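You operate a simulated robot arm through the tools that you are given. There is no shell and no other tool.

The job below is to be done with a simulated two-armed robot. You get a single attempt, and the scene is never put back.

TASK
Roll the air mark out of the padded plate in the jig.
Fine: first slide the purple slider all the way toward the plate and tighten the purple thumbscrew; the black roller goes back in its place. Set down upright: black roller. What is to be rubbed or washed off counts as gone when no trace of it is left.
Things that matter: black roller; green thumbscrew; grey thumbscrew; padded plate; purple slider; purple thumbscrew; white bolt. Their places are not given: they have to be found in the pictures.

It is judged by the outcome, as a careful person would: the job done as asked, and still so three seconds after it is handed in. It fails if anything else is knocked over, pushed out of place, dropped, spilled or broken.

THE ROBOT
Two 6-joint arms with fingered hands on one trunk that stands fixed in place. Base frame: the origin is at the foot of the trunk, x ahead of it, y to its left, z up; the work surface is at about z = 0.84. Lengths are in m, angles in rad, forces in N, time in s.
The left shoulder is at [0.07, 0.191, 1.461], the right one opposite. With the tool pointing down near the work surface each hand reaches from about 0.46 to 0.9 m from the base axis, measured 20 degrees to its own side. Payload 4.7 kg a hand.
Tool frame (each hand has its own): the origin (TCP) lies between the finger pads and is the grasp point; the fingertips stand 0.036 m ahead of it; z points along the fingers, y is the line along which they close. The gripper opens to 0.12 m; its body begins 0.042 m behind the TCP. The gripper is a hand of 5 fingers: y runs from the thumb to the fingers, the wrist lies at [-0.018, -0.113, -0.198] in the tool frame, and closing takes about 1.5 s.
Orientation is told as [roll, pitch, yaw] about the base's x, y, z axes, in that order, counted from this pose: with the fingers straight down and the wrist toward the robot, the tool's x, y and z point along [0, 1, 0], [1, 0, 0] and [0, 0, -1] of the base frame.

THE INTERFACE
- The arms move only by the tool send_rows. It takes "left_deltas", "right_deltas" or both (then of equal length, played together; a hand with none holds still); each is one flat list of numbers, 6 for each row, row after row: the shift along the tool's x, y, z in units of 30 mm (1.0 is 30 mm), then the turn, a rotation vector about the tool's x, y, z in units of 4 degrees (1.0 is 4 degrees). In form: [tx, ty, tz, wx, wy, wz, tx, ty, tz, wx, wy, wz, ...]. A call has 1 to 20 rows; each row shifts and turns the commanded pose from where the row before left it, along the tool's axes as they then stand. "left_gripper" and "right_gripper" are, for a hand that has rows, the opening in per cent of the stroke, from 0 (shut) to 100 (fully open), set as the call begins (left out, the last holds). A call with a number of a shift or a turn outside -1 to 1 is refused whole. Each row takes 0.2 s and may step no farther than 0.05 m and 0.15 rad from the row before; otherwise, or with a gripper value out of range, the whole call is refused. Where a pose cannot be reached the arm comes as near as it can. A force on the tool above 40 N (or 10 N above the force at the start of the call, whichever is more), or a blocked arm, ends the call early, and 0.2 s more pass. Each finger travels about 0.045 m/s and halts on what it meets, pressing with about 29 N; the grip force reading is that of the motor and also rises with nothing between the fingers. The clock runs only during rows and for 0.2 s after the last one: add rows that do not move to give the fingers time. The reply holds the time, the measured pose of the TCP, the force on the tool along the base axes, the opening and the grip force, in the units named above and with some noise, with the torque about the TCP (base axes, N m) and any sound that the robot's microphone picked up, and new pictures: "views" is both (left out), scene, wrist or none (wrist: the cameras of the hands that moved).
- Cameras (640 x 400 px; columns grow to the right, rows downward): "scene" is now at [0.1289, -0.0409, 1.6853]; the picture's right is [-0.44, -0.90, -0.00], its down [-0.56, 0.27, -0.78] and it looks along [0.70, -0.34, -0.62] (base axes); focal length 321 px, centre (320, 200). "left" rides on the left gripper at [-0.073, -0.091, -0.143] in its tool frame; the picture's right is [-0.80, -0.28, 0.53], its down [0.53, -0.73, 0.42] and it looks along [0.27, 0.62, 0.74] (tool axes); focal length 234 px, centre (320, 200). "right" rides on the right gripper at [0.073, -0.091, -0.143] in its tool frame; the picture's right is [-0.80, 0.28, -0.52], its down [-0.53, -0.73, 0.43] and it looks along [-0.27, 0.62, 0.74] (tool axes); focal length 234 px, centre (320, 200).
- lift_body(by): slides the trunk up (or, below 0, down) by that many m; the arms and the scene camera ride with it, the base frame stays. It gives what a move gives, with no picture.
- hand_shape(shape, hand): the hand has 5 fingers and takes this shape, open, in about a second: jaw (thumb against the fingers, like two jaws); tri (thumb and two fingers); tip (a fingertip pinch); poke (one finger out to press); point (the index stretched); flat (the hand flat); cup (the hand cupped); fist (a fist). The gripper value then closes the fingers along that shape, each until it touches; the sizes above hold for jaw. It gives what a move gives, with no picture.
- head_to(pan, tilt): turns the head with the scene camera to pan (to the left, within 1.501 rad either way) and tilt (down, from -0.506 to 1.204), counted from straight ahead of the robot. It gives what a move gives, and a new picture of the scene camera.
- measure_at(camera, pixels): for up to 12 pixels [column, row] of the newest picture of that camera ("zoom" is the newest enlarged one), the place [x, y, z] in the base frame of the surface seen there, good to about 0.002 m. It takes no simulated time.
- zoom(camera, box): a new picture of the part [left, top, right, bottom] of that camera's present view, enlarged. It takes no simulated time.
- hand_in(): hands the job in; it is judged then, once.

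Unless the task says otherwise, let go and move clear before handing in.

The tools are called after "Request:" as name(argument=value, ...) on one line, values as JSON. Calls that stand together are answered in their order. send_rows: Moves the arms, as the interface text tells. Its arguments: {"type":"object","properties":{"left_deltas":{"type":"array","items":{"type":"number"}},"left_gripper":{"type":"number"},"right_deltas":{"type":"array","items":{"type":"number"}},"right_gripper":{"type":"number"},"views":{"type":"string","enum":["both","scene","wrist","none"]}},"required":[]} The other tools are called the same way: lift_body (by) moves the trunk up or down; hand_shape (shape, hand) gives the hand a shape; head_to (pan, tilt) turns the head that bears the scene camera; measure_at (camera, pixels) gives the place of the surface under pixels of a picture; zoom (camera, box) takes an enlarged picture of a part of a camera's view; hand_in () hands the job in.

At the start:

```text
time_s: 0.0
left_position: [0.7068, -0.0337, 1.3269]
left_tcp_rot: [-0.002, 0.0, -0.001]
left_contact_force: [-0.3, -0.3, -0.7]
left_moment: [0.02, -0.03, 0.0]
left_grip_width: 0.1198
left_gripper_force: 0.1
left_shape: jaw
right_position: [0.4452, -0.5179, 1.2113]
right_tcp_rot: [0.0, 0.001, 0.003]
right_contact_force: [-0.9, -0.9, 0.2]
right_moment: [0.02, 0.0, 0.02]
right_grip_width: 0.1197
right_gripper_force: 0.1
right_shape: jaw
trunk travel left (down, up): [-0.938, 0.002]
head pan, tilt (commanded): [-0.452, 0.674]
```

scene: 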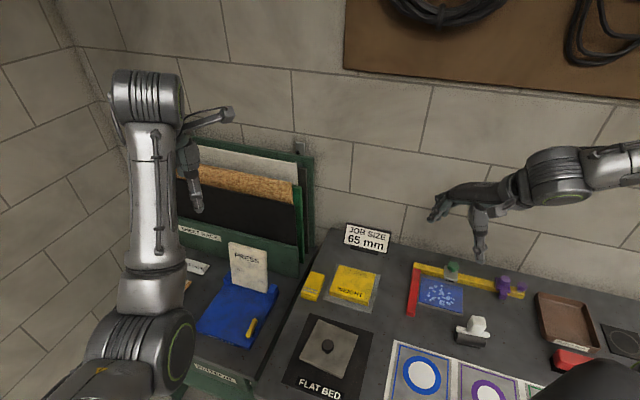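
right: 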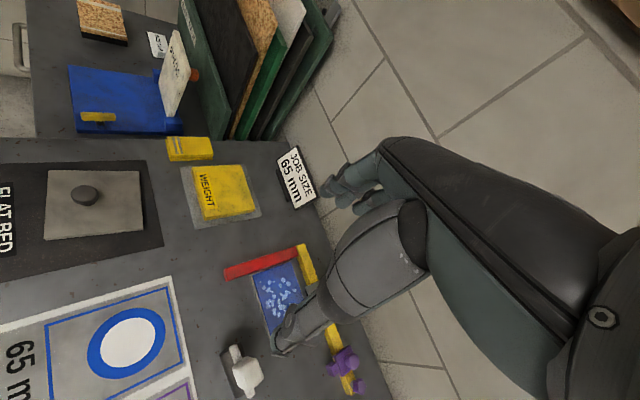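
left: 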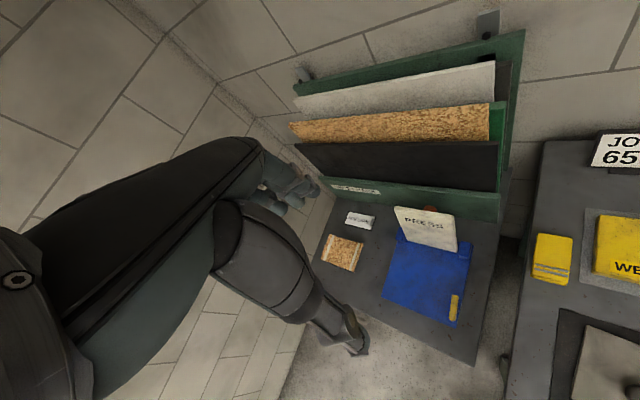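

The scene shows a jig near (440,290) with a blue plate, a purple slider near (510,285), and a white object near (475,330). I'll pan the head to see more of the bench to the right and zoom in.

Request:
zoom(camera="scene", box=[380, 230, 560, 360])

Request:
head_to(pan=-0.75, tilt=0.8)

```text
3.08 times, centred on (470, 295) of scene
```

zoom: 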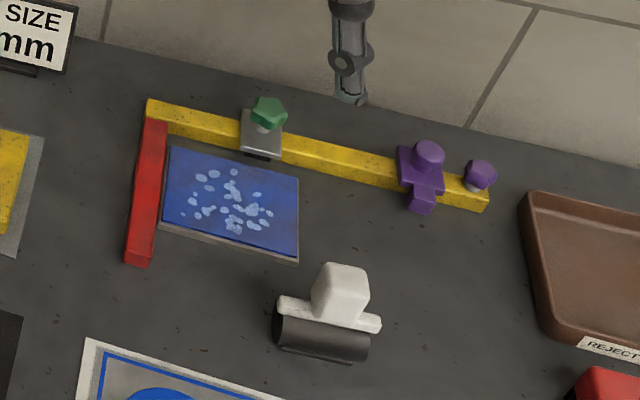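

```text
time_s: 0.8
left_position: [0.7073, -0.0359, 1.3253]
left_tcp_rot: [0.0, 0.001, 0.001]
left_contact_force: [0.1, -0.9, -0.5]
left_moment: [-0.03, 0.0, -0.01]
left_grip_width: 0.1199
left_gripper_force: 0.1
left_shape: jaw
right_position: [0.4453, -0.5187, 1.2106]
right_tcp_rot: [0.002, 0.002, 0.001]
right_contact_force: [0.0, -0.8, -0.6]
right_moment: [-0.01, 0.03, 0.03]
right_grip_width: 0.1197
right_gripper_force: 0.1
right_shape: jaw
trunk travel left (down, up): [-0.938, 0.002]
head pan, tilt (commanded): [-0.75, 0.799]
```

scene: 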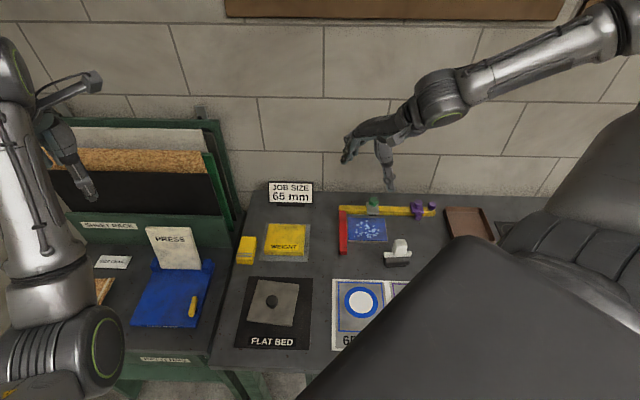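

The right arm hides the lower-right part of the bench in this view. I'll turn the head to a middle view and zoom on the jig.

Request:
head_to(pan=-0.6, tilt=0.85)

Request:
zoom(camera="scene", box=[360, 160, 520, 260])

Request:
zoom(camera="right", box=[200, 230, 400, 400])

```text
time_s: 1.5
left_position: [0.7077, -0.0344, 1.3266]
left_tcp_rot: [0.001, -0.002, -0.001]
left_contact_force: [0.4, -0.5, -0.5]
left_moment: [0.03, -0.06, 0.0]
left_grip_width: 0.1196
left_gripper_force: 0.1
left_shape: jaw
right_position: [0.4454, -0.5182, 1.2111]
right_tcp_rot: [0.002, 0.002, 0.002]
right_contact_force: [-0.3, -0.1, 0.3]
right_moment: [-0.03, 0.03, 0.01]
right_grip_width: 0.1198
right_gripper_force: 0.1
right_shape: jaw
trunk travel left (down, up): [-0.938, 0.002]
head pan, tilt (commanded): [-0.6, 0.85]
```

scene: 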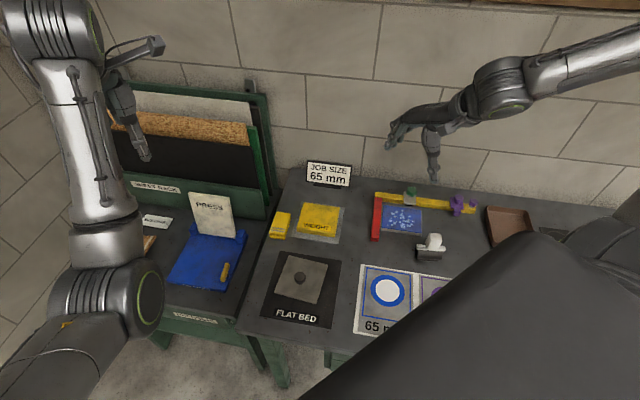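

```text
4.00 times, centred on (440, 210) of scene
```

zoom: 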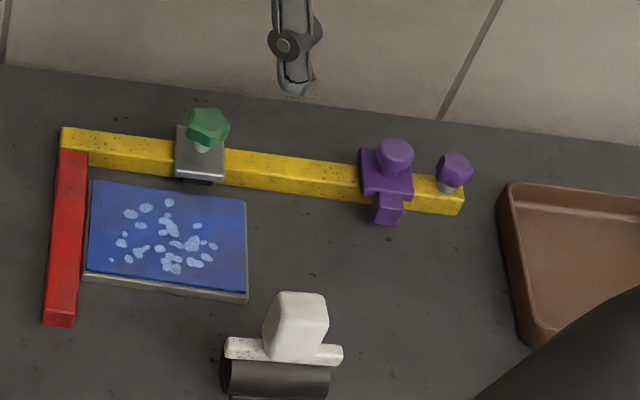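

```text
2.35 times, centred on (300, 315) of right
```

zoom: 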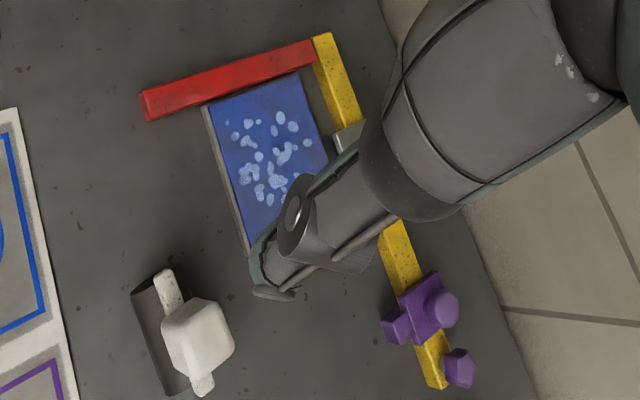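

The view shows the jig: yellow rail, red stop, blue plate with light flecks, purple slider with its knob, a purple hexagonal thumbscrew at the rail's end, and the roller at (275,360). I'll re-zoom and measure the key points.

Request:
zoom(camera="scene", box=[360, 160, 520, 260])

```text
4.00 times, centred on (440, 210) of scene
```

zoom: 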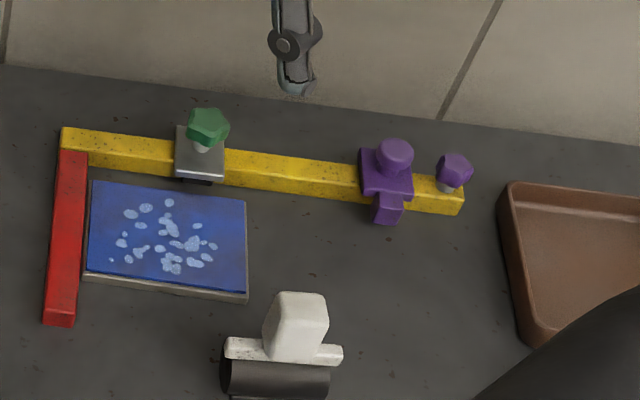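

Request:
measure_at(camera="zoom", pixels=[[68, 140], [455, 203], [208, 115], [395, 147], [380, 185], [388, 205], [455, 162], [200, 168], [95, 190], [242, 205], [88, 272], [244, 292]])

Request:
measure_at(camera="zoom", pixels=[[300, 305], [295, 340], [235, 347], [335, 352], [230, 375], [325, 380], [60, 320], [75, 160], [170, 230], [300, 250], [380, 300], [140, 360]])

```text
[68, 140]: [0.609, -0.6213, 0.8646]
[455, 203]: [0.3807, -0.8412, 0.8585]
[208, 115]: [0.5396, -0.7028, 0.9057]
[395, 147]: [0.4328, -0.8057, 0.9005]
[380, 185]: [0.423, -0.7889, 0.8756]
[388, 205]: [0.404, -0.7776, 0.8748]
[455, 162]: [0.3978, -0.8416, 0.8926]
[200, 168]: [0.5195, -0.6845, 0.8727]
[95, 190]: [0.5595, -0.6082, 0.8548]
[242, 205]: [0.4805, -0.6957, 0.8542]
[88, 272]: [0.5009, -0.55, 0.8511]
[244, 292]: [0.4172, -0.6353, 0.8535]
```

```text
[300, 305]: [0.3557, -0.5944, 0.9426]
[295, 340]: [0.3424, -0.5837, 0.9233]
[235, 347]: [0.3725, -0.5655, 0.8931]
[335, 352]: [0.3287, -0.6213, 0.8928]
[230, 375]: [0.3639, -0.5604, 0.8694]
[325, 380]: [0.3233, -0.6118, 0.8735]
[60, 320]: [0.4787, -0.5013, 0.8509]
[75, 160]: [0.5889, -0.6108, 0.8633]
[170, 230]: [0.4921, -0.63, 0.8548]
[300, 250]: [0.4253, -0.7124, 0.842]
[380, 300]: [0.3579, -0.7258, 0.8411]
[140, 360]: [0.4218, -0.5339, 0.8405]
```

I have the positions of the jig parts; the white bolt and grey thumbscrew are not visible yet. I'll pan the head further right and look beyond the arm.

Request:
head_to(pan=-1.1, tilt=0.9)

Request:
head_to(pan=-0.3, tilt=1.1)

```text
time_s: 2.4
left_position: [0.7072, -0.0341, 1.3247]
left_tcp_rot: [-0.001, 0.001, 0.001]
left_contact_force: [-0.7, -0.3, 0.2]
left_moment: [0.03, 0.02, 0.0]
left_grip_width: 0.1196
left_gripper_force: 0.1
left_shape: jaw
right_position: [0.4472, -0.5191, 1.2111]
right_tcp_rot: [-0.002, 0.0, 0.001]
right_contact_force: [-0.5, -0.1, 0.3]
right_moment: [-0.01, -0.01, 0.03]
right_grip_width: 0.1199
right_gripper_force: 0.1
right_shape: jaw
trunk travel left (down, up): [-0.938, 0.002]
head pan, tilt (commanded): [-1.1, 0.901]
```

scene: 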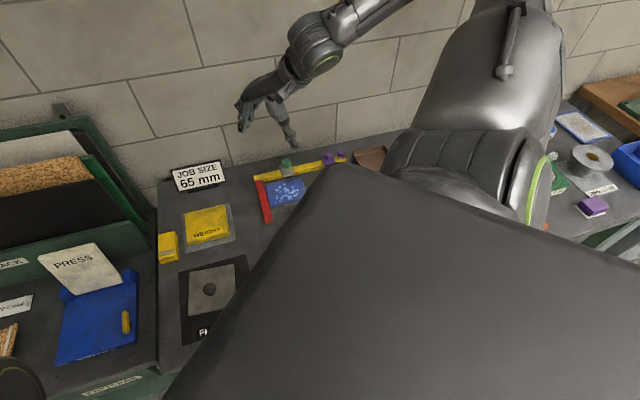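

```text
time_s: 3.6
left_position: [0.707, -0.035, 1.3256]
left_tcp_rot: [-0.001, 0.001, 0.0]
left_contact_force: [0.0, -0.2, -0.1]
left_moment: [-0.02, 0.01, 0.0]
left_grip_width: 0.1196
left_gripper_force: 0.0
left_shape: jaw
right_position: [0.4445, -0.5193, 1.2109]
right_tcp_rot: [0.001, 0.001, 0.002]
right_contact_force: [0.2, 0.7, 0.0]
right_moment: [0.02, -0.02, 0.01]
right_grip_width: 0.1195
right_gripper_force: 0.1
right_shape: jaw
trunk travel left (down, up): [-0.938, 0.002]
head pan, tilt (commanded): [-0.3, 1.1]
```

scene: 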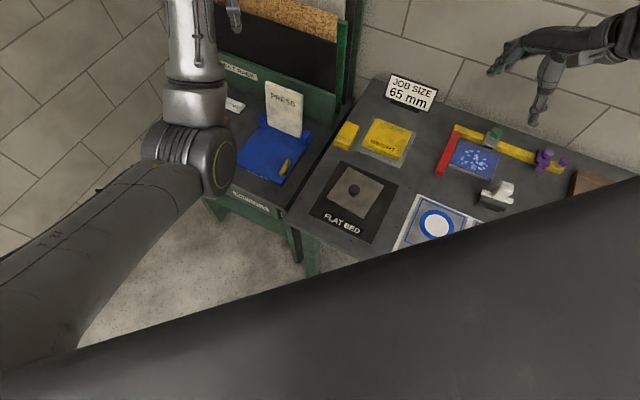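

The right arm's own forearm blocks the scene camera, so I'll yaw the right hand about 44° clockwise at height so it lines up with the rail, and look with its wrist camera.

Request:
send_rows(right_deltas=[0, 0, 0, 0, 0, 1, 0, 0, 0, 0, 0, 1, 0, 0, 0, 0, 0, 1, 0, 0, 0, 0, 0, 1, 0, 0, 0, 0, 0, 1, 0, 0, 0, 0, 0, 1, 0, 0, 0, 0, 0, 1, 0, 0, 0, 0, 0, 1, 0, 0, 0, 0, 0, 1, 0, 0, 0, 0, 0, 1, 0, 0, 0, 0, 0, 1, 0, 0, 0, 0, 0, 0], views="both")

```text
time_s: 6.2
left_position: [0.7068, -0.0353, 1.3262]
left_tcp_rot: [0.002, 0.0, 0.001]
left_contact_force: [-0.6, 0.2, 0.4]
left_moment: [0.01, -0.01, 0.0]
left_grip_width: 0.1194
left_gripper_force: 0.0
left_shape: jaw
right_position: [0.4462, -0.5179, 1.2111]
right_tcp_rot: [0.0, 0.001, -0.768]
right_contact_force: [0.5, -0.2, 0.2]
right_moment: [0.0, 0.0, -0.03]
right_grip_width: 0.1195
right_gripper_force: 0.0
right_shape: jaw
trunk travel left (down, up): [-0.938, 0.002]
head pan, tilt (commanded): [-0.3, 1.1]
```

scene: 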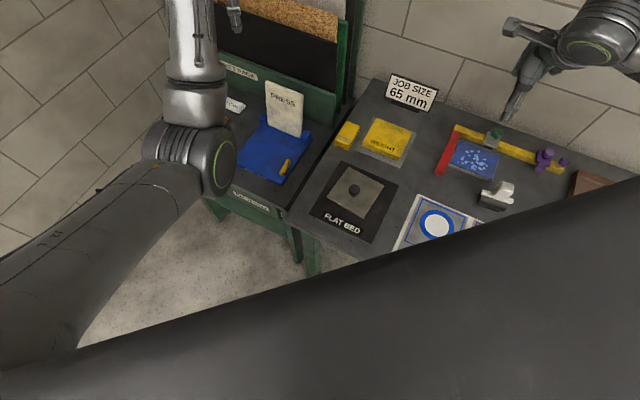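
right: 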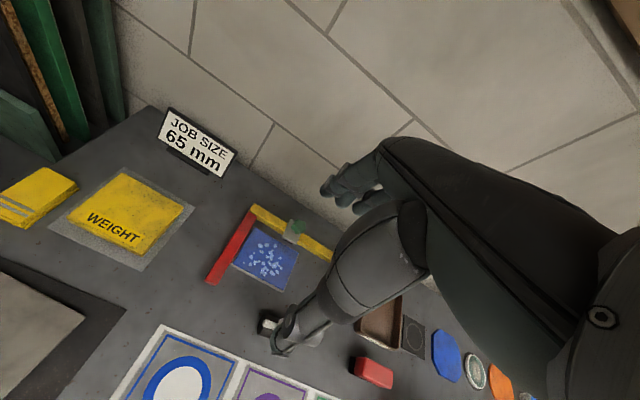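

The wrist camera sees the jig at (290,250) but the hand covers the slider. I'll shift the hand back along the rail's direction to uncover it.

Request:
send_rows(right_deltas=[-1, 0, 0, 0, 0, 0, -1, 0, 0, 0, 0, 0, -1, 0, 0, 0, 0, 0, -1, 0, 0, 0, 0, 0, -1, 0, 0, 0, 0, 0, -1, 0, 0, 0, 0, 0, 0, 0, 0, 0, 0, 0], views="wrist")

Request:
head_to(pan=-0.6, tilt=0.85)

```text
time_s: 7.8
left_position: [0.7076, -0.034, 1.3254]
left_tcp_rot: [-0.002, 0.0, 0.001]
left_contact_force: [-0.3, 0.0, 0.0]
left_moment: [-0.01, -0.01, -0.03]
left_grip_width: 0.1197
left_gripper_force: 0.1
left_shape: jaw
right_position: [0.3986, -0.5643, 1.2081]
right_tcp_rot: [0.0, 0.002, -0.765]
right_contact_force: [0.8, 0.4, -0.6]
right_moment: [-0.02, 0.01, 0.01]
right_grip_width: 0.12
right_gripper_force: 0.1
right_shape: jaw
right hand out of reach, approached as far as the arm can: row 3, 4, 5, 6
trunk travel left (down, up): [-0.938, 0.002]
head pan, tilt (commanded): [-0.3, 1.1]
```

right: 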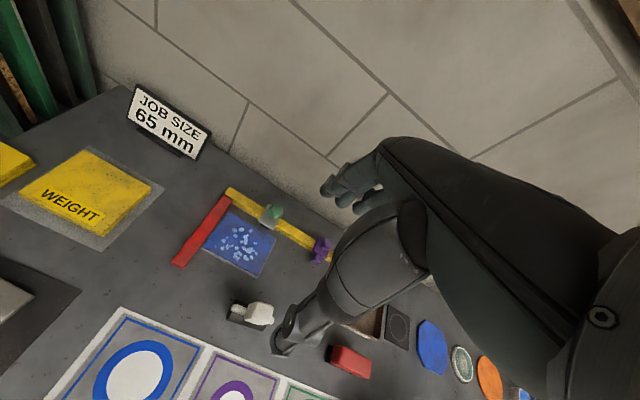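

```text
time_s: 8.6
left_position: [0.7078, -0.0346, 1.3263]
left_tcp_rot: [-0.001, 0.002, 0.0]
left_contact_force: [-0.2, 0.6, 0.1]
left_moment: [-0.03, 0.02, 0.0]
left_grip_width: 0.1194
left_gripper_force: 0.0
left_shape: jaw
right_position: [0.3982, -0.5655, 1.2087]
right_tcp_rot: [0.0, 0.001, -0.764]
right_contact_force: [0.1, -0.7, -0.1]
right_moment: [-0.01, 0.0, -0.03]
right_grip_width: 0.1198
right_gripper_force: 0.2
right_shape: jaw
trunk travel left (down, up): [-0.938, 0.002]
head pan, tilt (commanded): [-0.6, 0.85]
```

scene: 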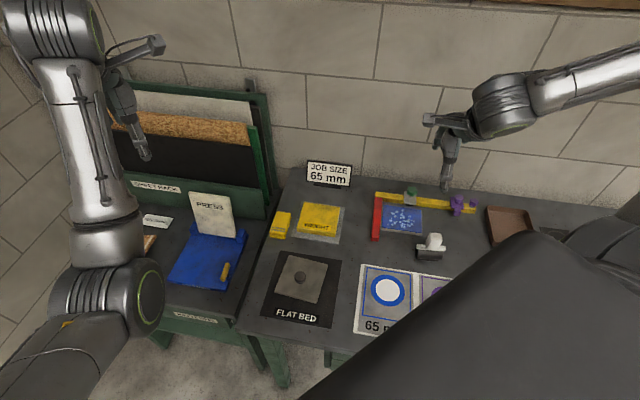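

The arm hit its inner reach limit at this height; the right picture now shows jig, roller at (250,312), slider at (322,248). I'll zoom in on the details from both cameras.

Request:
zoom(camera="right", box=[160, 170, 360, 330])

Request:
zoom(camera="scene", box=[420, 180, 500, 230])

```text
2.50 times, centred on (260, 250) of right
```

zoom: 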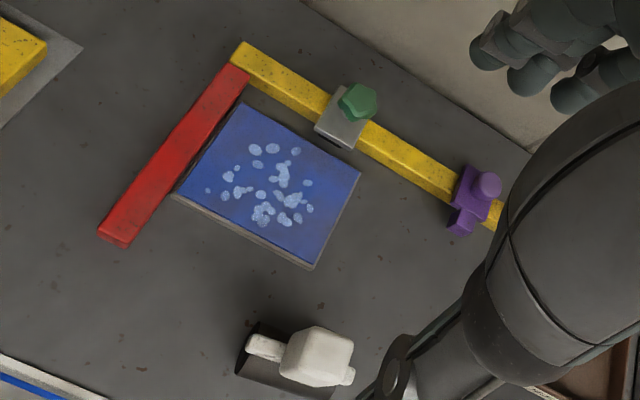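

```text
8.00 times, centred on (460, 205) of scene
```

zoom: 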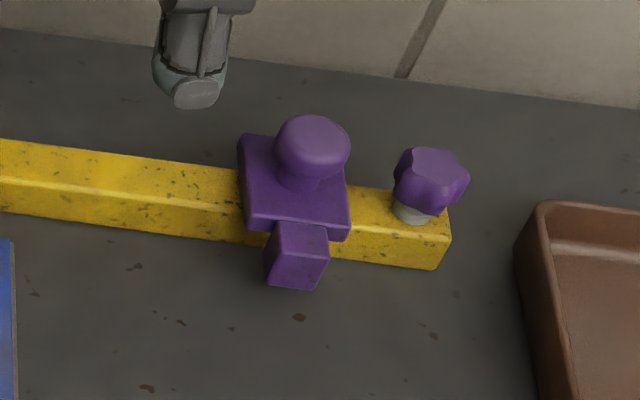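

The zoom shows the slider's round knob and the thumbscrew at the rail's end clearly. I'll measure rail, slider, thumbscrew and roller points more finely.

Request:
measure_at(camera="zoom", pixels=[[310, 140], [285, 150], [340, 150], [312, 175], [430, 160], [430, 205], [400, 180], [465, 180], [240, 150], [345, 230], [345, 198], [440, 240]])

Request:
zoom(camera="scene", box=[400, 220, 464, 260])

```text
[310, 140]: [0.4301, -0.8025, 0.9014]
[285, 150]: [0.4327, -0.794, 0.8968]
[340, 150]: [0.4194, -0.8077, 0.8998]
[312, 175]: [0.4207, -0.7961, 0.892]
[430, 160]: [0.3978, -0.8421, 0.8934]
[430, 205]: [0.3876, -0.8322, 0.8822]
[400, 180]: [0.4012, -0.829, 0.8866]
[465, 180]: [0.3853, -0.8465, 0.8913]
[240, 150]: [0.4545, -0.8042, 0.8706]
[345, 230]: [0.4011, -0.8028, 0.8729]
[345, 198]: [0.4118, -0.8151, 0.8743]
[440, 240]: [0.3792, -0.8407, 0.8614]
```

```text
10.00 times, centred on (432, 240) of scene
```

zoom: 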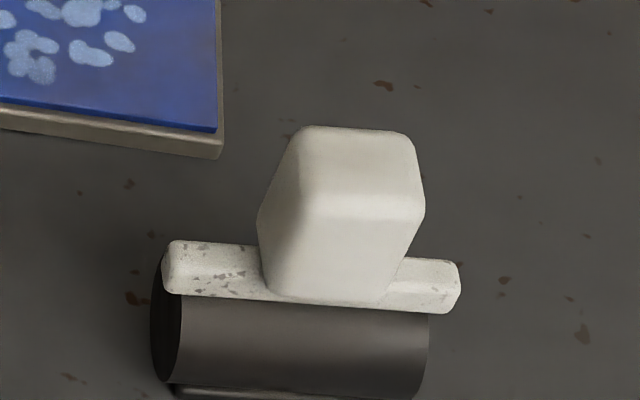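

I'll measure the roller handle's faces and the axle ends in this zoom.

Request:
measure_at(camera="zoom", pixels=[[310, 145], [400, 145], [320, 190], [405, 195], [280, 270], [375, 285], [340, 165], [340, 250], [175, 255], [450, 275], [180, 330], [415, 350]])

Request:
zoom(camera="right", box=[210, 270, 310, 350])

```text
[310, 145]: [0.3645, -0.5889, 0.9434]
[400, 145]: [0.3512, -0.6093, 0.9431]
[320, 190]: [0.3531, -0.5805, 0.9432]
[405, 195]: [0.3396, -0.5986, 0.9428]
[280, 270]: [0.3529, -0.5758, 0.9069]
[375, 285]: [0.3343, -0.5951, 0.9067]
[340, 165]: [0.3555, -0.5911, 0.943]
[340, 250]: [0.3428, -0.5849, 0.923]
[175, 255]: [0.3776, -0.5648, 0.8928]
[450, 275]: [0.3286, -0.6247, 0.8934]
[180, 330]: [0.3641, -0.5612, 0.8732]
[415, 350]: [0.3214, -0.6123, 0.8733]
```

```text
5.00 times, centred on (260, 310) of right
```

zoom: 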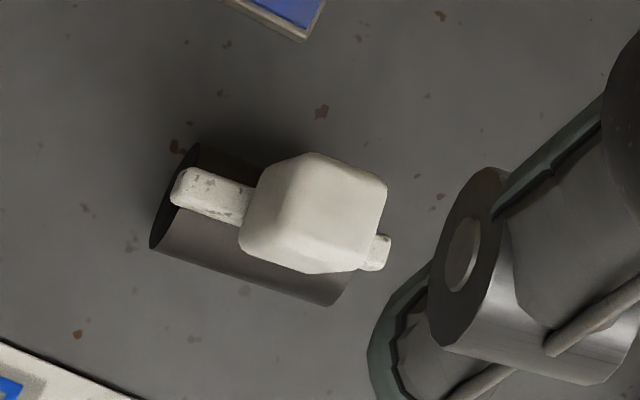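

The roller handle top is at z 0.943, centred near (0.352,-0.595), axle at about 51°. I'll check the clearance to the wall behind the rail and what is around the rail's end.

Request:
measure_at(camera="scene", pixels=[[340, 172], [400, 178], [500, 190], [540, 195], [590, 195], [520, 150], [560, 150], [497, 205], [525, 210], [510, 230], [470, 180], [440, 195]])

Request:
measure_at(camera="right", pixels=[[320, 248], [272, 212], [250, 312], [350, 360], [345, 330], [320, 230], [230, 190], [200, 240], [120, 310], [395, 325], [365, 320], [180, 265]])

```text
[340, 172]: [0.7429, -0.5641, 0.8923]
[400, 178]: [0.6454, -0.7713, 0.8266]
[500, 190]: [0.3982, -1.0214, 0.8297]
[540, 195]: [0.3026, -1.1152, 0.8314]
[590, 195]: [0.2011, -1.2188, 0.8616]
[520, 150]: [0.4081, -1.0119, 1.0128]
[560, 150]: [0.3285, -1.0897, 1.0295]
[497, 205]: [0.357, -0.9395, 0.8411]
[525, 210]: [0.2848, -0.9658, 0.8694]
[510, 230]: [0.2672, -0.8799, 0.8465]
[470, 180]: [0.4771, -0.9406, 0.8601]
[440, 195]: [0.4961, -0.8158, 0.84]
```

```text
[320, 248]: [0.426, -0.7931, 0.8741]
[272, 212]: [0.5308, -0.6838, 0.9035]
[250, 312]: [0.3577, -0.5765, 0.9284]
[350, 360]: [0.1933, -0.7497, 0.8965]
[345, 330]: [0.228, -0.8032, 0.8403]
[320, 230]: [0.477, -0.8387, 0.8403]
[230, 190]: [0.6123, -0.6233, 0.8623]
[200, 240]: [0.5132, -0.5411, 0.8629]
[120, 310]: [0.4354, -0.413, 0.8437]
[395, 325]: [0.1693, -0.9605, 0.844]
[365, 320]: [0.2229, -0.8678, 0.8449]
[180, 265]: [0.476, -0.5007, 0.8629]
```

The wall is about 0.13 m behind the rail, enough room for a partly opened hand. I'll swing the right hand toward the rail at height and check where the command stands.

Request:
send_rows(right_deltas=[0, 1, 0, 0, 0, 0, 0, 1, 0, 0, 0, 0, 0, 1, 0, 0, 0, 0, 0, 1, 0, 0, 0, 0, 0, 0, 0, 0, 0, 0], right_gripper=60, views="both")

```text
time_s: 9.8
left_position: [0.7054, -0.0346, 1.3267]
left_tcp_rot: [0.0, 0.0, -0.001]
left_contact_force: [-0.2, 0.0, -1.1]
left_moment: [-0.05, -0.02, 0.02]
left_grip_width: 0.1195
left_gripper_force: 0.1
left_shape: jaw
right_position: [0.4856, -0.645, 1.2064]
right_tcp_rot: [0.001, 0.002, -0.766]
right_contact_force: [-0.3, -0.1, -0.7]
right_moment: [0.01, -0.02, 0.02]
right_grip_width: 0.0726
right_gripper_force: 0.1
right_shape: jaw
trunk travel left (down, up): [-0.938, 0.002]
head pan, tilt (commanded): [-0.6, 0.85]
```

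scene: 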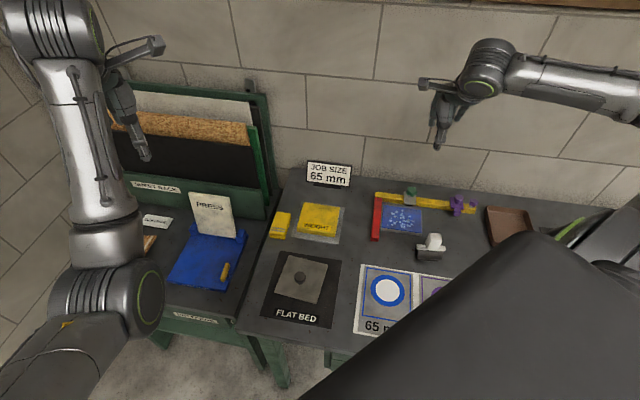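
right: 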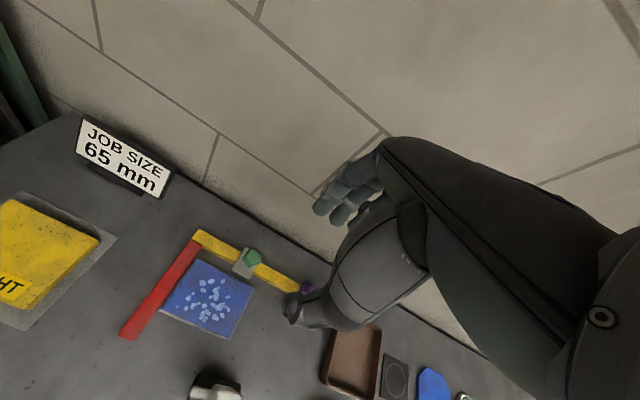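

The command follows the reached pose, so no hidden offset. I'll move above the slider knob at about z 1.05.

Request:
send_rows(right_deltas=[-0.85, 0.376, 0.83, 0, 0, 0, -0.85, 0.376, 0.83, 0, 0, 0, -0.85, 0.376, 0.83, 0, 0, 0, -0.85, 0.376, 0.83, 0, 0, 0, -0.85, 0.376, 0.83, 0, 0, 0, -0.85, 0.376, 0.83, 0, 0, 0, 0, 0, 0, 0, 0, 0], views="both")

```text
time_s: 11.4
left_position: [0.7065, -0.0347, 1.3263]
left_tcp_rot: [0.0, 0.001, 0.0]
left_contact_force: [0.7, 0.0, 0.1]
left_moment: [-0.04, -0.01, 0.02]
left_grip_width: 0.1196
left_gripper_force: 0.0
left_shape: jaw
right_position: [0.4307, -0.8034, 1.0579]
right_tcp_rot: [-0.001, 0.0, -0.766]
right_contact_force: [0.4, 0.6, -0.5]
right_moment: [0.0, 0.02, -0.01]
right_grip_width: 0.0723
right_gripper_force: 0.1
right_shape: jaw
trunk travel left (down, up): [-0.938, 0.002]
head pan, tilt (commanded): [-0.6, 0.85]
```

scene: 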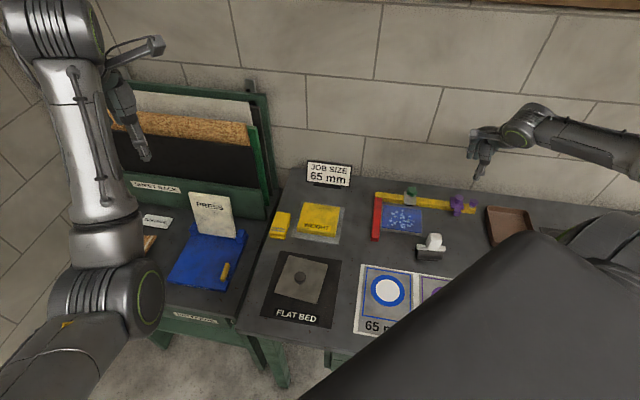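
right: 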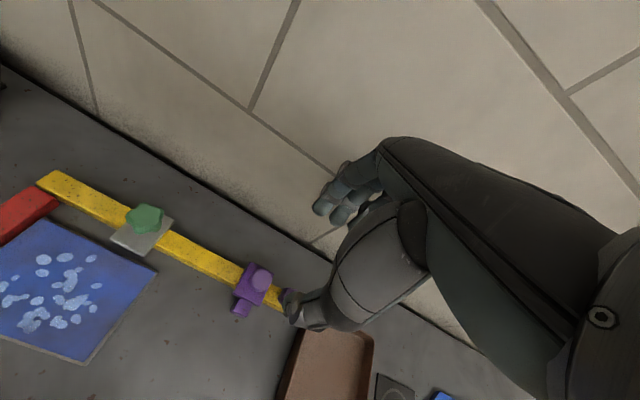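

The knob shows at about (260,278) in the wrist picture. I'll zoom and measure it accurately from here.

Request:
zoom(camera="right", box=[200, 240, 320, 330])

```text
4.44 times, centred on (260, 285) of right
```

zoom: 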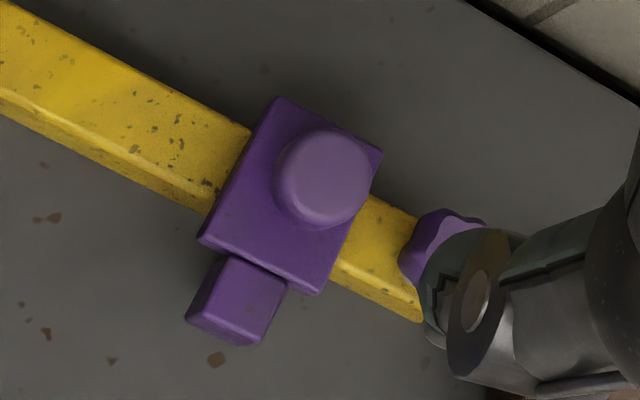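

Request:
measure_at(camera="zoom", pixels=[[325, 172], [285, 165], [365, 180], [330, 130], [315, 215], [280, 105], [210, 240], [315, 285], [375, 155], [240, 280], [425, 235], [200, 320]])

Request:
measure_at(camera="zoom", pixels=[[30, 30], [245, 135], [30, 105], [200, 190], [120, 75], [415, 215], [400, 295], [380, 270], [100, 145], [260, 250], [300, 130], [340, 205]])

```text
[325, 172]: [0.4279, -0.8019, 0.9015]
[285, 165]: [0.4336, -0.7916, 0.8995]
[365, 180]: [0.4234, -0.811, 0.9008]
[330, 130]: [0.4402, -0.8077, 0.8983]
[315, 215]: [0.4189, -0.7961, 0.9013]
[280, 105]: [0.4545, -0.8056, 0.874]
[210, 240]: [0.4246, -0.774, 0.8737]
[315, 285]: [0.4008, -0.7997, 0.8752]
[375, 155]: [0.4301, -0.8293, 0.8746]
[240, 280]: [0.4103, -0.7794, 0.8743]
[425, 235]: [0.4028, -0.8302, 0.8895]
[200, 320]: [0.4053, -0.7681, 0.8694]
```

```text
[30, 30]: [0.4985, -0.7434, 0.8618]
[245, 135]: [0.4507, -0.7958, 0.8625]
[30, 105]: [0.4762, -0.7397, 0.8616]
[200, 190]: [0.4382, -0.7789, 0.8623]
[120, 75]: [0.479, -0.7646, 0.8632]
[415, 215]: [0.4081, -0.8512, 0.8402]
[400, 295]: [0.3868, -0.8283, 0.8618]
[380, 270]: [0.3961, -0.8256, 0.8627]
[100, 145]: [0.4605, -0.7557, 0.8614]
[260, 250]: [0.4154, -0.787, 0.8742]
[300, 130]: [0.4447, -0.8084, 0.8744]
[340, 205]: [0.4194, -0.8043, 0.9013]
```

The knob is centred at (0.4285,-0.802) with its top at z 0.9015 and the slider body top at 0.8745; the rail runs at about 45.7°. I'll descend over the knob to TCP z ≈ 0.918 with the hand open 60%.

Request:
send_rows(right_deltas=[0, -0.087, 0.8, 0, 0, 0, 0, 0, 0.8, 0, 0, 0, 0, 0, 0.8, 0, 0, 0, 0, 0, 0.8, 0, 0, 0, 0, 0, 0.7, 0, 0, 0, 0, 0, 0.5, 0, 0, 0, 0, 0, 0.25, 0, 0, 0, 0, 0, 0, 0, 0, 0], views="both")

```text
time_s: 13.2
left_position: [0.7076, -0.0351, 1.3258]
left_tcp_rot: [-0.001, 0.001, 0.0]
left_contact_force: [-0.2, -0.1, -0.4]
left_moment: [0.0, -0.03, 0.02]
left_grip_width: 0.1196
left_gripper_force: 0.0
left_shape: jaw
right_position: [0.4272, -0.8043, 0.9176]
right_tcp_rot: [0.0, 0.002, -0.766]
right_contact_force: [-0.8, -1.0, -0.4]
right_moment: [0.02, -0.02, 0.01]
right_grip_width: 0.0722
right_gripper_force: 0.0
right_shape: jaw
trunk travel left (down, up): [-0.938, 0.002]
head pan, tilt (commanded): [-0.6, 0.85]
```

scene: 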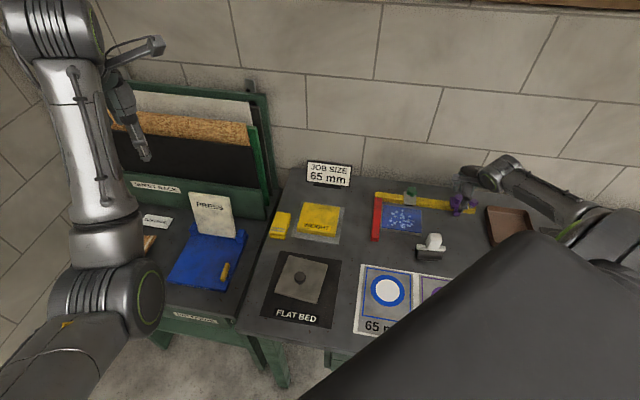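
right: 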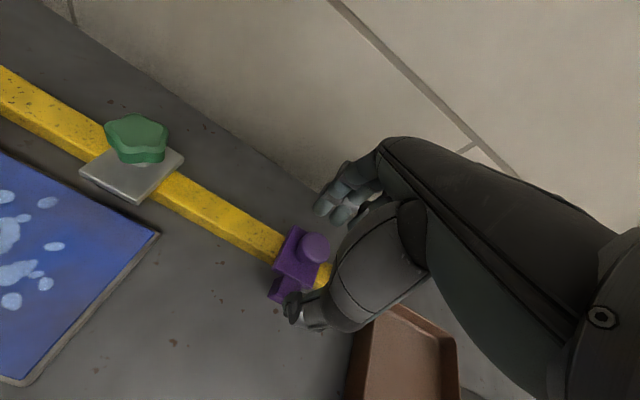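

The knob at (312,247) sits between thumb and fingers. I'll close the hand on it.

Request:
send_rows(right_deltas=[0, 0, 0, 0, 0, 0, 0, 0, 0, 0, 0, 0, 0, 0, 0, 0, 0, 0, 0, 0, 0, 0, 0, 0, 0, 0, 0, 0, 0, 0, 0, 0, 0, 0, 0, 0, 0, 0, 0, 0, 0, 0], right_gripper=0, views="wrist")

```text
time_s: 14.8
left_position: [0.7079, -0.0355, 1.3277]
left_tcp_rot: [0.001, -0.001, -0.001]
left_contact_force: [0.2, 0.5, 1.1]
left_moment: [-0.02, 0.01, -0.01]
left_grip_width: 0.1197
left_gripper_force: 0.0
left_shape: jaw
right_position: [0.4273, -0.8041, 0.9176]
right_tcp_rot: [0.0, 0.003, -0.768]
right_contact_force: [-2.1, 3.6, -2.3]
right_moment: [0.08, 0.04, 0.07]
right_grip_width: 0.0191
right_gripper_force: 28.6
right_shape: jaw
trunk travel left (down, up): [-0.938, 0.002]
head pan, tilt (commanded): [-0.6, 0.85]
```

right: 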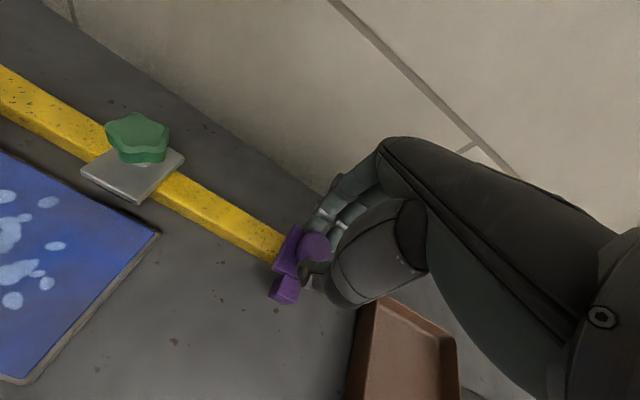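

The grip holds at 0.019 m with 28.6 N. I'll slide it along +x of the tool (toward the plate) about 84 mm, then creep.

Request:
send_rows(right_deltas=[0.2, 0, 0, 0, 0, 0, 0.4, 0, 0, 0, 0, 0, 0.4, 0, 0, 0, 0, 0, 0.4, 0, 0, 0, 0, 0, 0.4, 0, 0, 0, 0, 0, 0.4, 0, 0, 0, 0, 0, 0.4, 0, 0, 0, 0, 0, 0.2, 0, 0, 0, 0, 0, 0, 0, 0, 0, 0, 0], views="both")

```text
time_s: 16.8
left_position: [0.7072, -0.0346, 1.3267]
left_tcp_rot: [0.0, 0.001, 0.0]
left_contact_force: [0.7, 0.2, -0.5]
left_moment: [0.0, 0.01, -0.02]
left_grip_width: 0.1195
left_gripper_force: 0.0
left_shape: jaw
right_position: [0.4875, -0.7423, 0.9175]
right_tcp_rot: [0.001, 0.001, -0.765]
right_contact_force: [-0.9, -0.2, 3.1]
right_moment: [-0.06, -0.03, 0.02]
right_grip_width: 0.0186
right_gripper_force: 29.0
right_shape: jaw
trunk travel left (down, up): [-0.938, 0.002]
head pan, tilt (commanded): [-0.6, 0.85]
```

scene: 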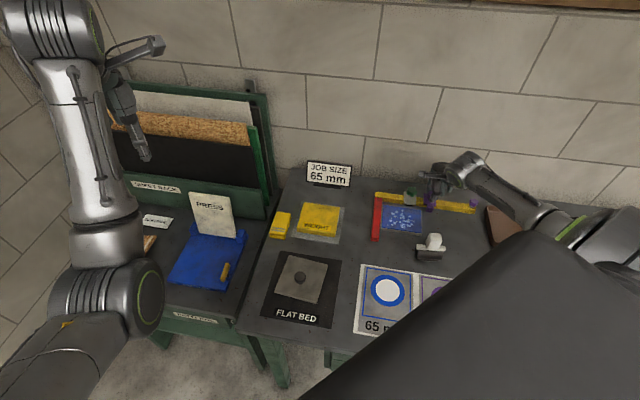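
right: 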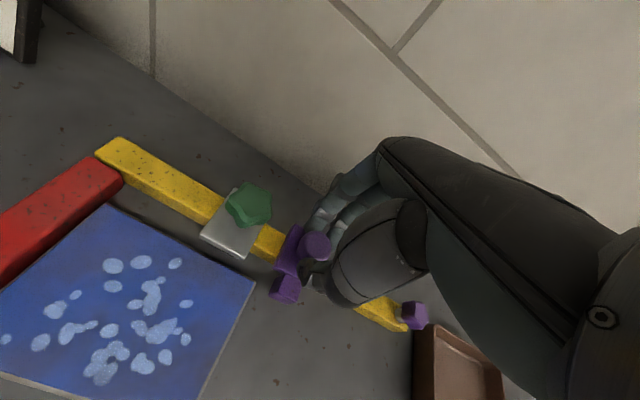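

The slider followed; the nose is now about 14 mm short of the plate edge. I'll zoom to check the finger clearance from the green thumbscrew before the last creep.

Request:
zoom(camera="right", box=[180, 160, 380, 320])

Request:
zoom(camera="scene", box=[380, 150, 500, 240])

```text
2.50 times, centred on (280, 240) of right
```

zoom: 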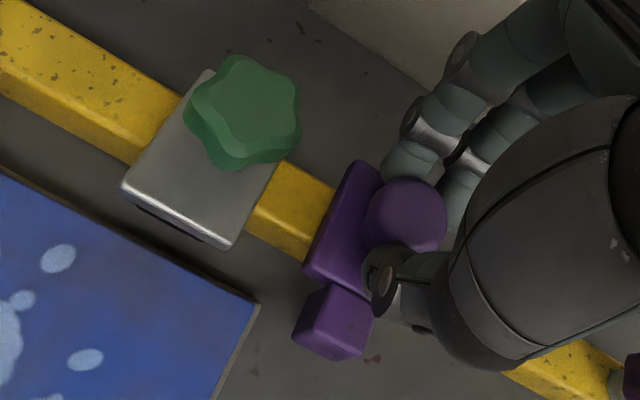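

```text
4.44 times, centred on (440, 195) of scene
```

zoom: 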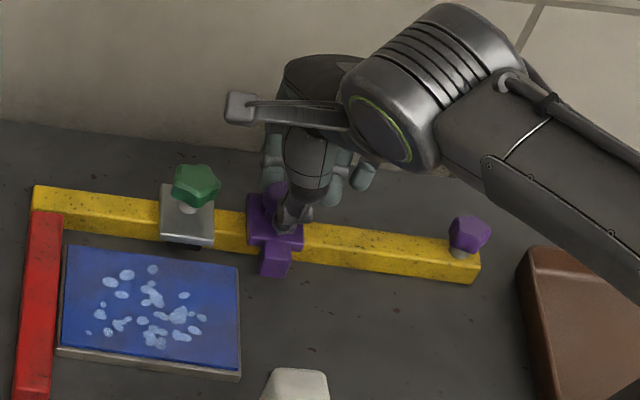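

There is a clear gap (zoom: fingers at x≥385, green ends at x≈300). I'll creep 3 mm per row toward the plate.

Request:
send_rows(right_deltas=[0.1, 0, 0, 0, 0, 0, 0.1, 0, 0, 0, 0, 0, 0.1, 0, 0, 0, 0, 0, 0.1, 0, 0, 0, 0, 0, 0, 0, 0, 0, 0, 0], views="wrist")

```text
time_s: 18.0
left_position: [0.7046, -0.0349, 1.3282]
left_tcp_rot: [0.002, -0.003, -0.001]
left_contact_force: [-0.7, -0.1, -0.1]
left_moment: [0.01, 0.01, 0.02]
left_grip_width: 0.1197
left_gripper_force: 0.0
left_shape: jaw
right_position: [0.491, -0.7367, 0.9181]
right_tcp_rot: [-0.004, 0.0, -0.768]
right_contact_force: [-10.9, -14.3, 6.7]
right_moment: [-0.52, 0.23, -0.19]
right_grip_width: 0.0188
right_gripper_force: 28.6
right_shape: jaw
trunk travel left (down, up): [-0.938, 0.002]
head pan, tilt (commanded): [-0.6, 0.85]
```

right: 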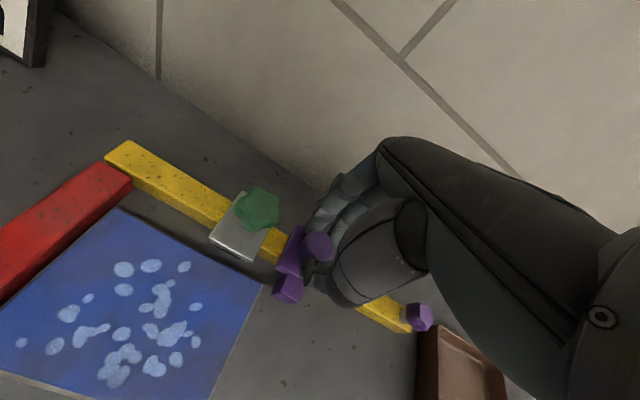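

Now there is about 18 N of resistance along the rail after 6 mm. I'll zoom to see whether the nose has met the plate.

Request:
zoom(camera="right", box=[200, 180, 360, 320])

Request:
zoom(camera="scene", box=[410, 180, 474, 220])

```text
2.86 times, centred on (280, 250) of right
```

zoom: 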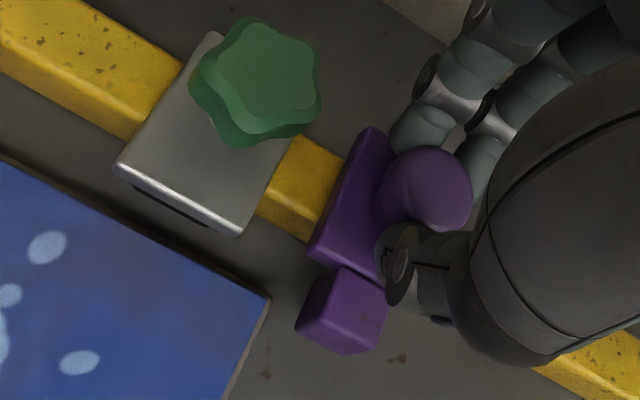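

```text
10.00 times, centred on (442, 200) of scene
```

zoom: 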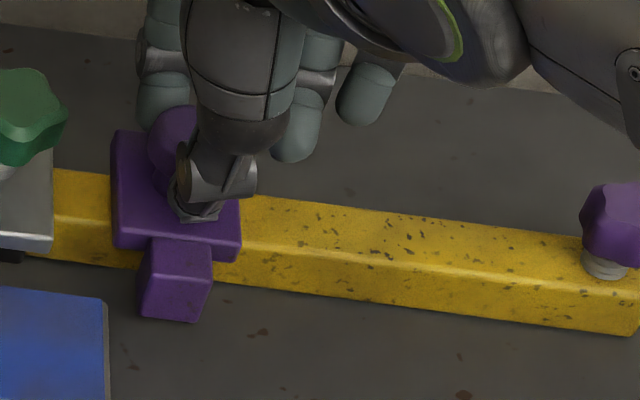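

The nose (zoom left edge x≈140) still seems short of the plate (edge x≈105). I'll measure both and the grey clamp to see what is stopping it.

Request:
measure_at(camera="zoom", pixels=[[145, 250], [145, 300], [200, 260], [190, 320], [95, 310], [100, 380], [118, 140], [120, 235], [235, 250], [50, 200], [45, 235], [175, 130]])

Request:
measure_at(camera="right", pixels=[[262, 288], [235, 330], [276, 290], [286, 278], [287, 265], [302, 228], [262, 258], [277, 232], [213, 235], [240, 194], [115, 205], [131, 185]])

```text
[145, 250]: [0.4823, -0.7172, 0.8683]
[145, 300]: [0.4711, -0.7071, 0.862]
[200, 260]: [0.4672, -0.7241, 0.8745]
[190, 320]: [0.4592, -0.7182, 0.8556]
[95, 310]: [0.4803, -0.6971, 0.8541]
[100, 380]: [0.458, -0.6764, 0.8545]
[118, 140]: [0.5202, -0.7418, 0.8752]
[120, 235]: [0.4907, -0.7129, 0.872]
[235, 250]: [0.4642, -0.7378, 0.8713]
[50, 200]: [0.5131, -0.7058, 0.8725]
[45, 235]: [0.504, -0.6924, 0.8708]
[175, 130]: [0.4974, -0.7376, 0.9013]
```

```text
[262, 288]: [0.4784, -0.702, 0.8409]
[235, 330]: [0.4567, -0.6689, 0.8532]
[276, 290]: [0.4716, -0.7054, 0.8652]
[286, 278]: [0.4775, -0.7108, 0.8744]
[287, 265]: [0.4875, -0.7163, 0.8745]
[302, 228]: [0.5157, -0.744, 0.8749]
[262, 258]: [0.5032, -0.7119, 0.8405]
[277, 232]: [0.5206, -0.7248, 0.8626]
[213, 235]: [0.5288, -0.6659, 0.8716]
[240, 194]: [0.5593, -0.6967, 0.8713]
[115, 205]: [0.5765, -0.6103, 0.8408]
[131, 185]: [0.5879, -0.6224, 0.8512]
```

The nose leading edge is about 12 mm short of the plate and nothing visible blocks the body, so this may be the slider's end stop. I'll push 4 mm more and see whether it moves.

Request:
send_rows(right_deltas=[0.07, 0, 0, 0, 0, 0, 0.07, 0, 0, 0, 0, 0, 0, 0, 0, 0, 0, 0], views="wrist")

```text
time_s: 18.8
left_position: [0.7031, -0.0387, 1.3291]
left_tcp_rot: [0.003, -0.005, -0.001]
left_contact_force: [0.8, -0.4, 0.4]
left_moment: [0.0, -0.01, 0.03]
left_grip_width: 0.1196
left_gripper_force: 0.0
left_shape: jaw
right_position: [0.4931, -0.7347, 0.9168]
right_tcp_rot: [-0.001, 0.001, -0.77]
right_contact_force: [-23.1, -24.8, 5.5]
right_moment: [-0.82, 0.56, -0.35]
right_grip_width: 0.0183
right_gripper_force: 28.4
right_shape: jaw
trunk travel left (down, up): [-0.938, 0.002]
head pan, tilt (commanded): [-0.6, 0.85]
```

right: 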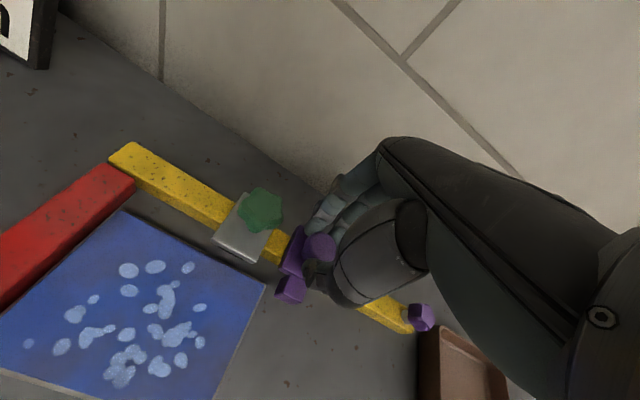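

Force is up to 34 N for 3 mm of motion. I'll measure the nose and plate edge once more to tell a stop from slip.

Request:
zoom(camera="right", box=[200, 180, 360, 320])

Request:
measure_at(camera="right", pixels=[[266, 288], [279, 287], [277, 292], [290, 278], [291, 267], [284, 266], [318, 247], [302, 230], [264, 262], [240, 330], [262, 292], [268, 240]])

```text
2.86 times, centred on (280, 250) of right
```

zoom: 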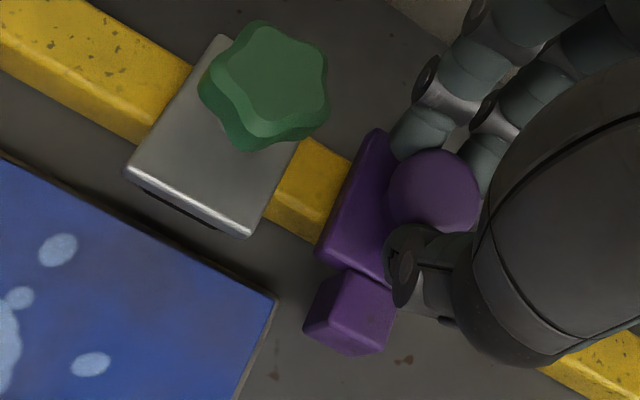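

```text
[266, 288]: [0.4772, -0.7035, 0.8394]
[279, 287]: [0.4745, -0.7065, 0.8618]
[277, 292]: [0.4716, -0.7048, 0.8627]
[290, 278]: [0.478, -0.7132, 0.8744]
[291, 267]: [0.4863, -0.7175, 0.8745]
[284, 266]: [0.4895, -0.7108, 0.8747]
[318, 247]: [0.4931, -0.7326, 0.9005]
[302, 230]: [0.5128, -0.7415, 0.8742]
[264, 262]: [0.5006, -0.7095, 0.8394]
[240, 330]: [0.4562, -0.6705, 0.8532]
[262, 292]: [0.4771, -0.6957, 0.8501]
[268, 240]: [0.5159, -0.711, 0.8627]
```

The nose position has not changed while force rose to 34 N, so the slider is at its end stop. I'll ease off 5 mm, then open the hand.

Request:
send_rows(right_deltas=[-0.08, 0, 0, 0, 0, 0, -0.08, 0, 0, 0, 0, 0, 0, 0, 0, 0, 0, 0], views="none")

Request:
send_rows(right_deltas=[0, 0, 0, 0, 0, 0, 0, 0, 0, 0, 0, 0, 0, 0, 0, 0, 0, 0, 0, 0, 0, 0, 0, 0, 0, 0, 0, 0, 0, 0], right_gripper=60, views="wrist")

```text
time_s: 19.6
left_position: [0.7043, -0.0361, 1.3279]
left_tcp_rot: [0.0, -0.003, -0.001]
left_contact_force: [0.8, 0.5, 0.6]
left_moment: [-0.01, 0.03, 0.02]
left_grip_width: 0.1195
left_gripper_force: 0.0
left_shape: jaw
right_position: [0.493, -0.7356, 0.9186]
right_tcp_rot: [0.005, 0.002, -0.767]
right_contact_force: [-15.8, -16.5, 1.7]
right_moment: [-0.58, 0.4, -0.27]
right_grip_width: 0.0186
right_gripper_force: 29.1
right_shape: jaw
trunk travel left (down, up): [-0.938, 0.002]
head pan, tilt (commanded): [-0.6, 0.85]
```

```text
time_s: 20.8
left_position: [0.709, -0.0339, 1.3261]
left_tcp_rot: [0.0, 0.0, -0.002]
left_contact_force: [-0.3, 0.7, 0.3]
left_moment: [0.01, 0.02, -0.01]
left_grip_width: 0.1197
left_gripper_force: 0.0
left_shape: jaw
right_position: [0.4947, -0.7328, 0.918]
right_tcp_rot: [0.001, 0.002, -0.767]
right_contact_force: [-0.5, 0.0, 0.0]
right_moment: [-0.02, 0.02, 0.01]
right_grip_width: 0.0716
right_gripper_force: 0.1
right_shape: jaw
trunk travel left (down, up): [-0.938, 0.002]
head pan, tilt (commanded): [-0.6, 0.85]
```

right: 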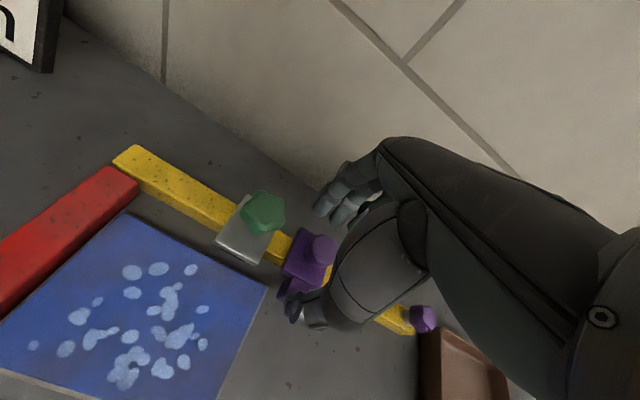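

The slider stays at its stop. I'll lift, travel back along the rail above the purple thumbscrew, and look at it from above.

Request:
send_rows(right_deltas=[0, 0, -0.8, 0, 0, 0, 0, 0, -1, 0, 0, 0, 0, 0, -1, 0, 0, 0, -0.6, 0, -0.5, 0, 0, 0, -1, 0, 0, 0, 0, 0, -1, 0, 0, 0, 0, 0, -1, 0, 0, 0, 0, 0, -1, 0, 0, 0, 0, 0, -0.27, 0, 0, 0, 0, 0, 0, 0, 0, 0, 0, 0], views="both")

```text
time_s: 23.0
left_position: [0.707, -0.0348, 1.3256]
left_tcp_rot: [0.002, 0.001, 0.001]
left_contact_force: [-0.2, 0.1, 0.2]
left_moment: [-0.02, -0.01, -0.01]
left_grip_width: 0.1198
left_gripper_force: 0.1
left_shape: jaw
right_position: [0.3947, -0.8397, 1.016]
right_tcp_rot: [0.0, 0.002, -0.766]
right_contact_force: [0.2, -0.2, -0.4]
right_moment: [-0.04, 0.0, -0.02]
right_grip_width: 0.0716
right_gripper_force: 0.1
right_shape: jaw
trunk travel left (down, up): [-0.938, 0.002]
head pan, tilt (commanded): [-0.6, 0.85]
```

scene: 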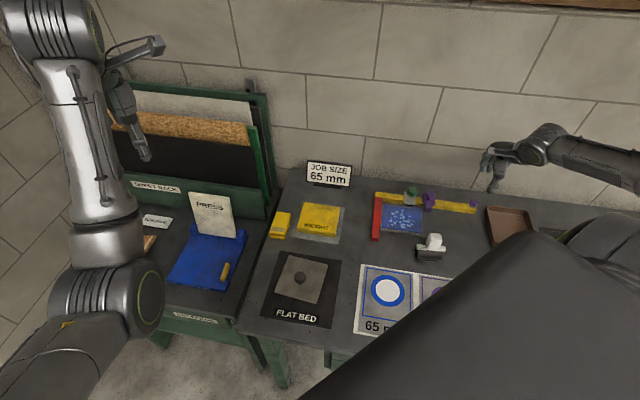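
right: 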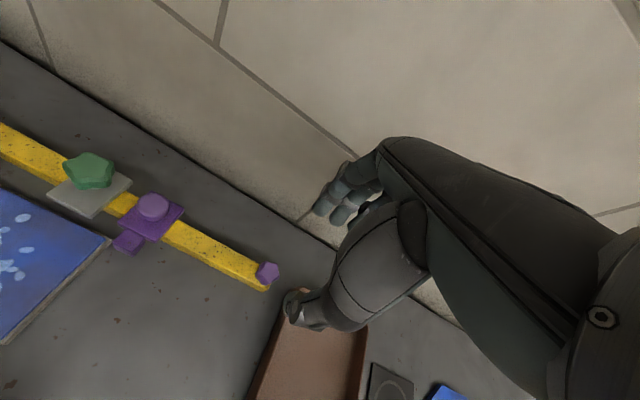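

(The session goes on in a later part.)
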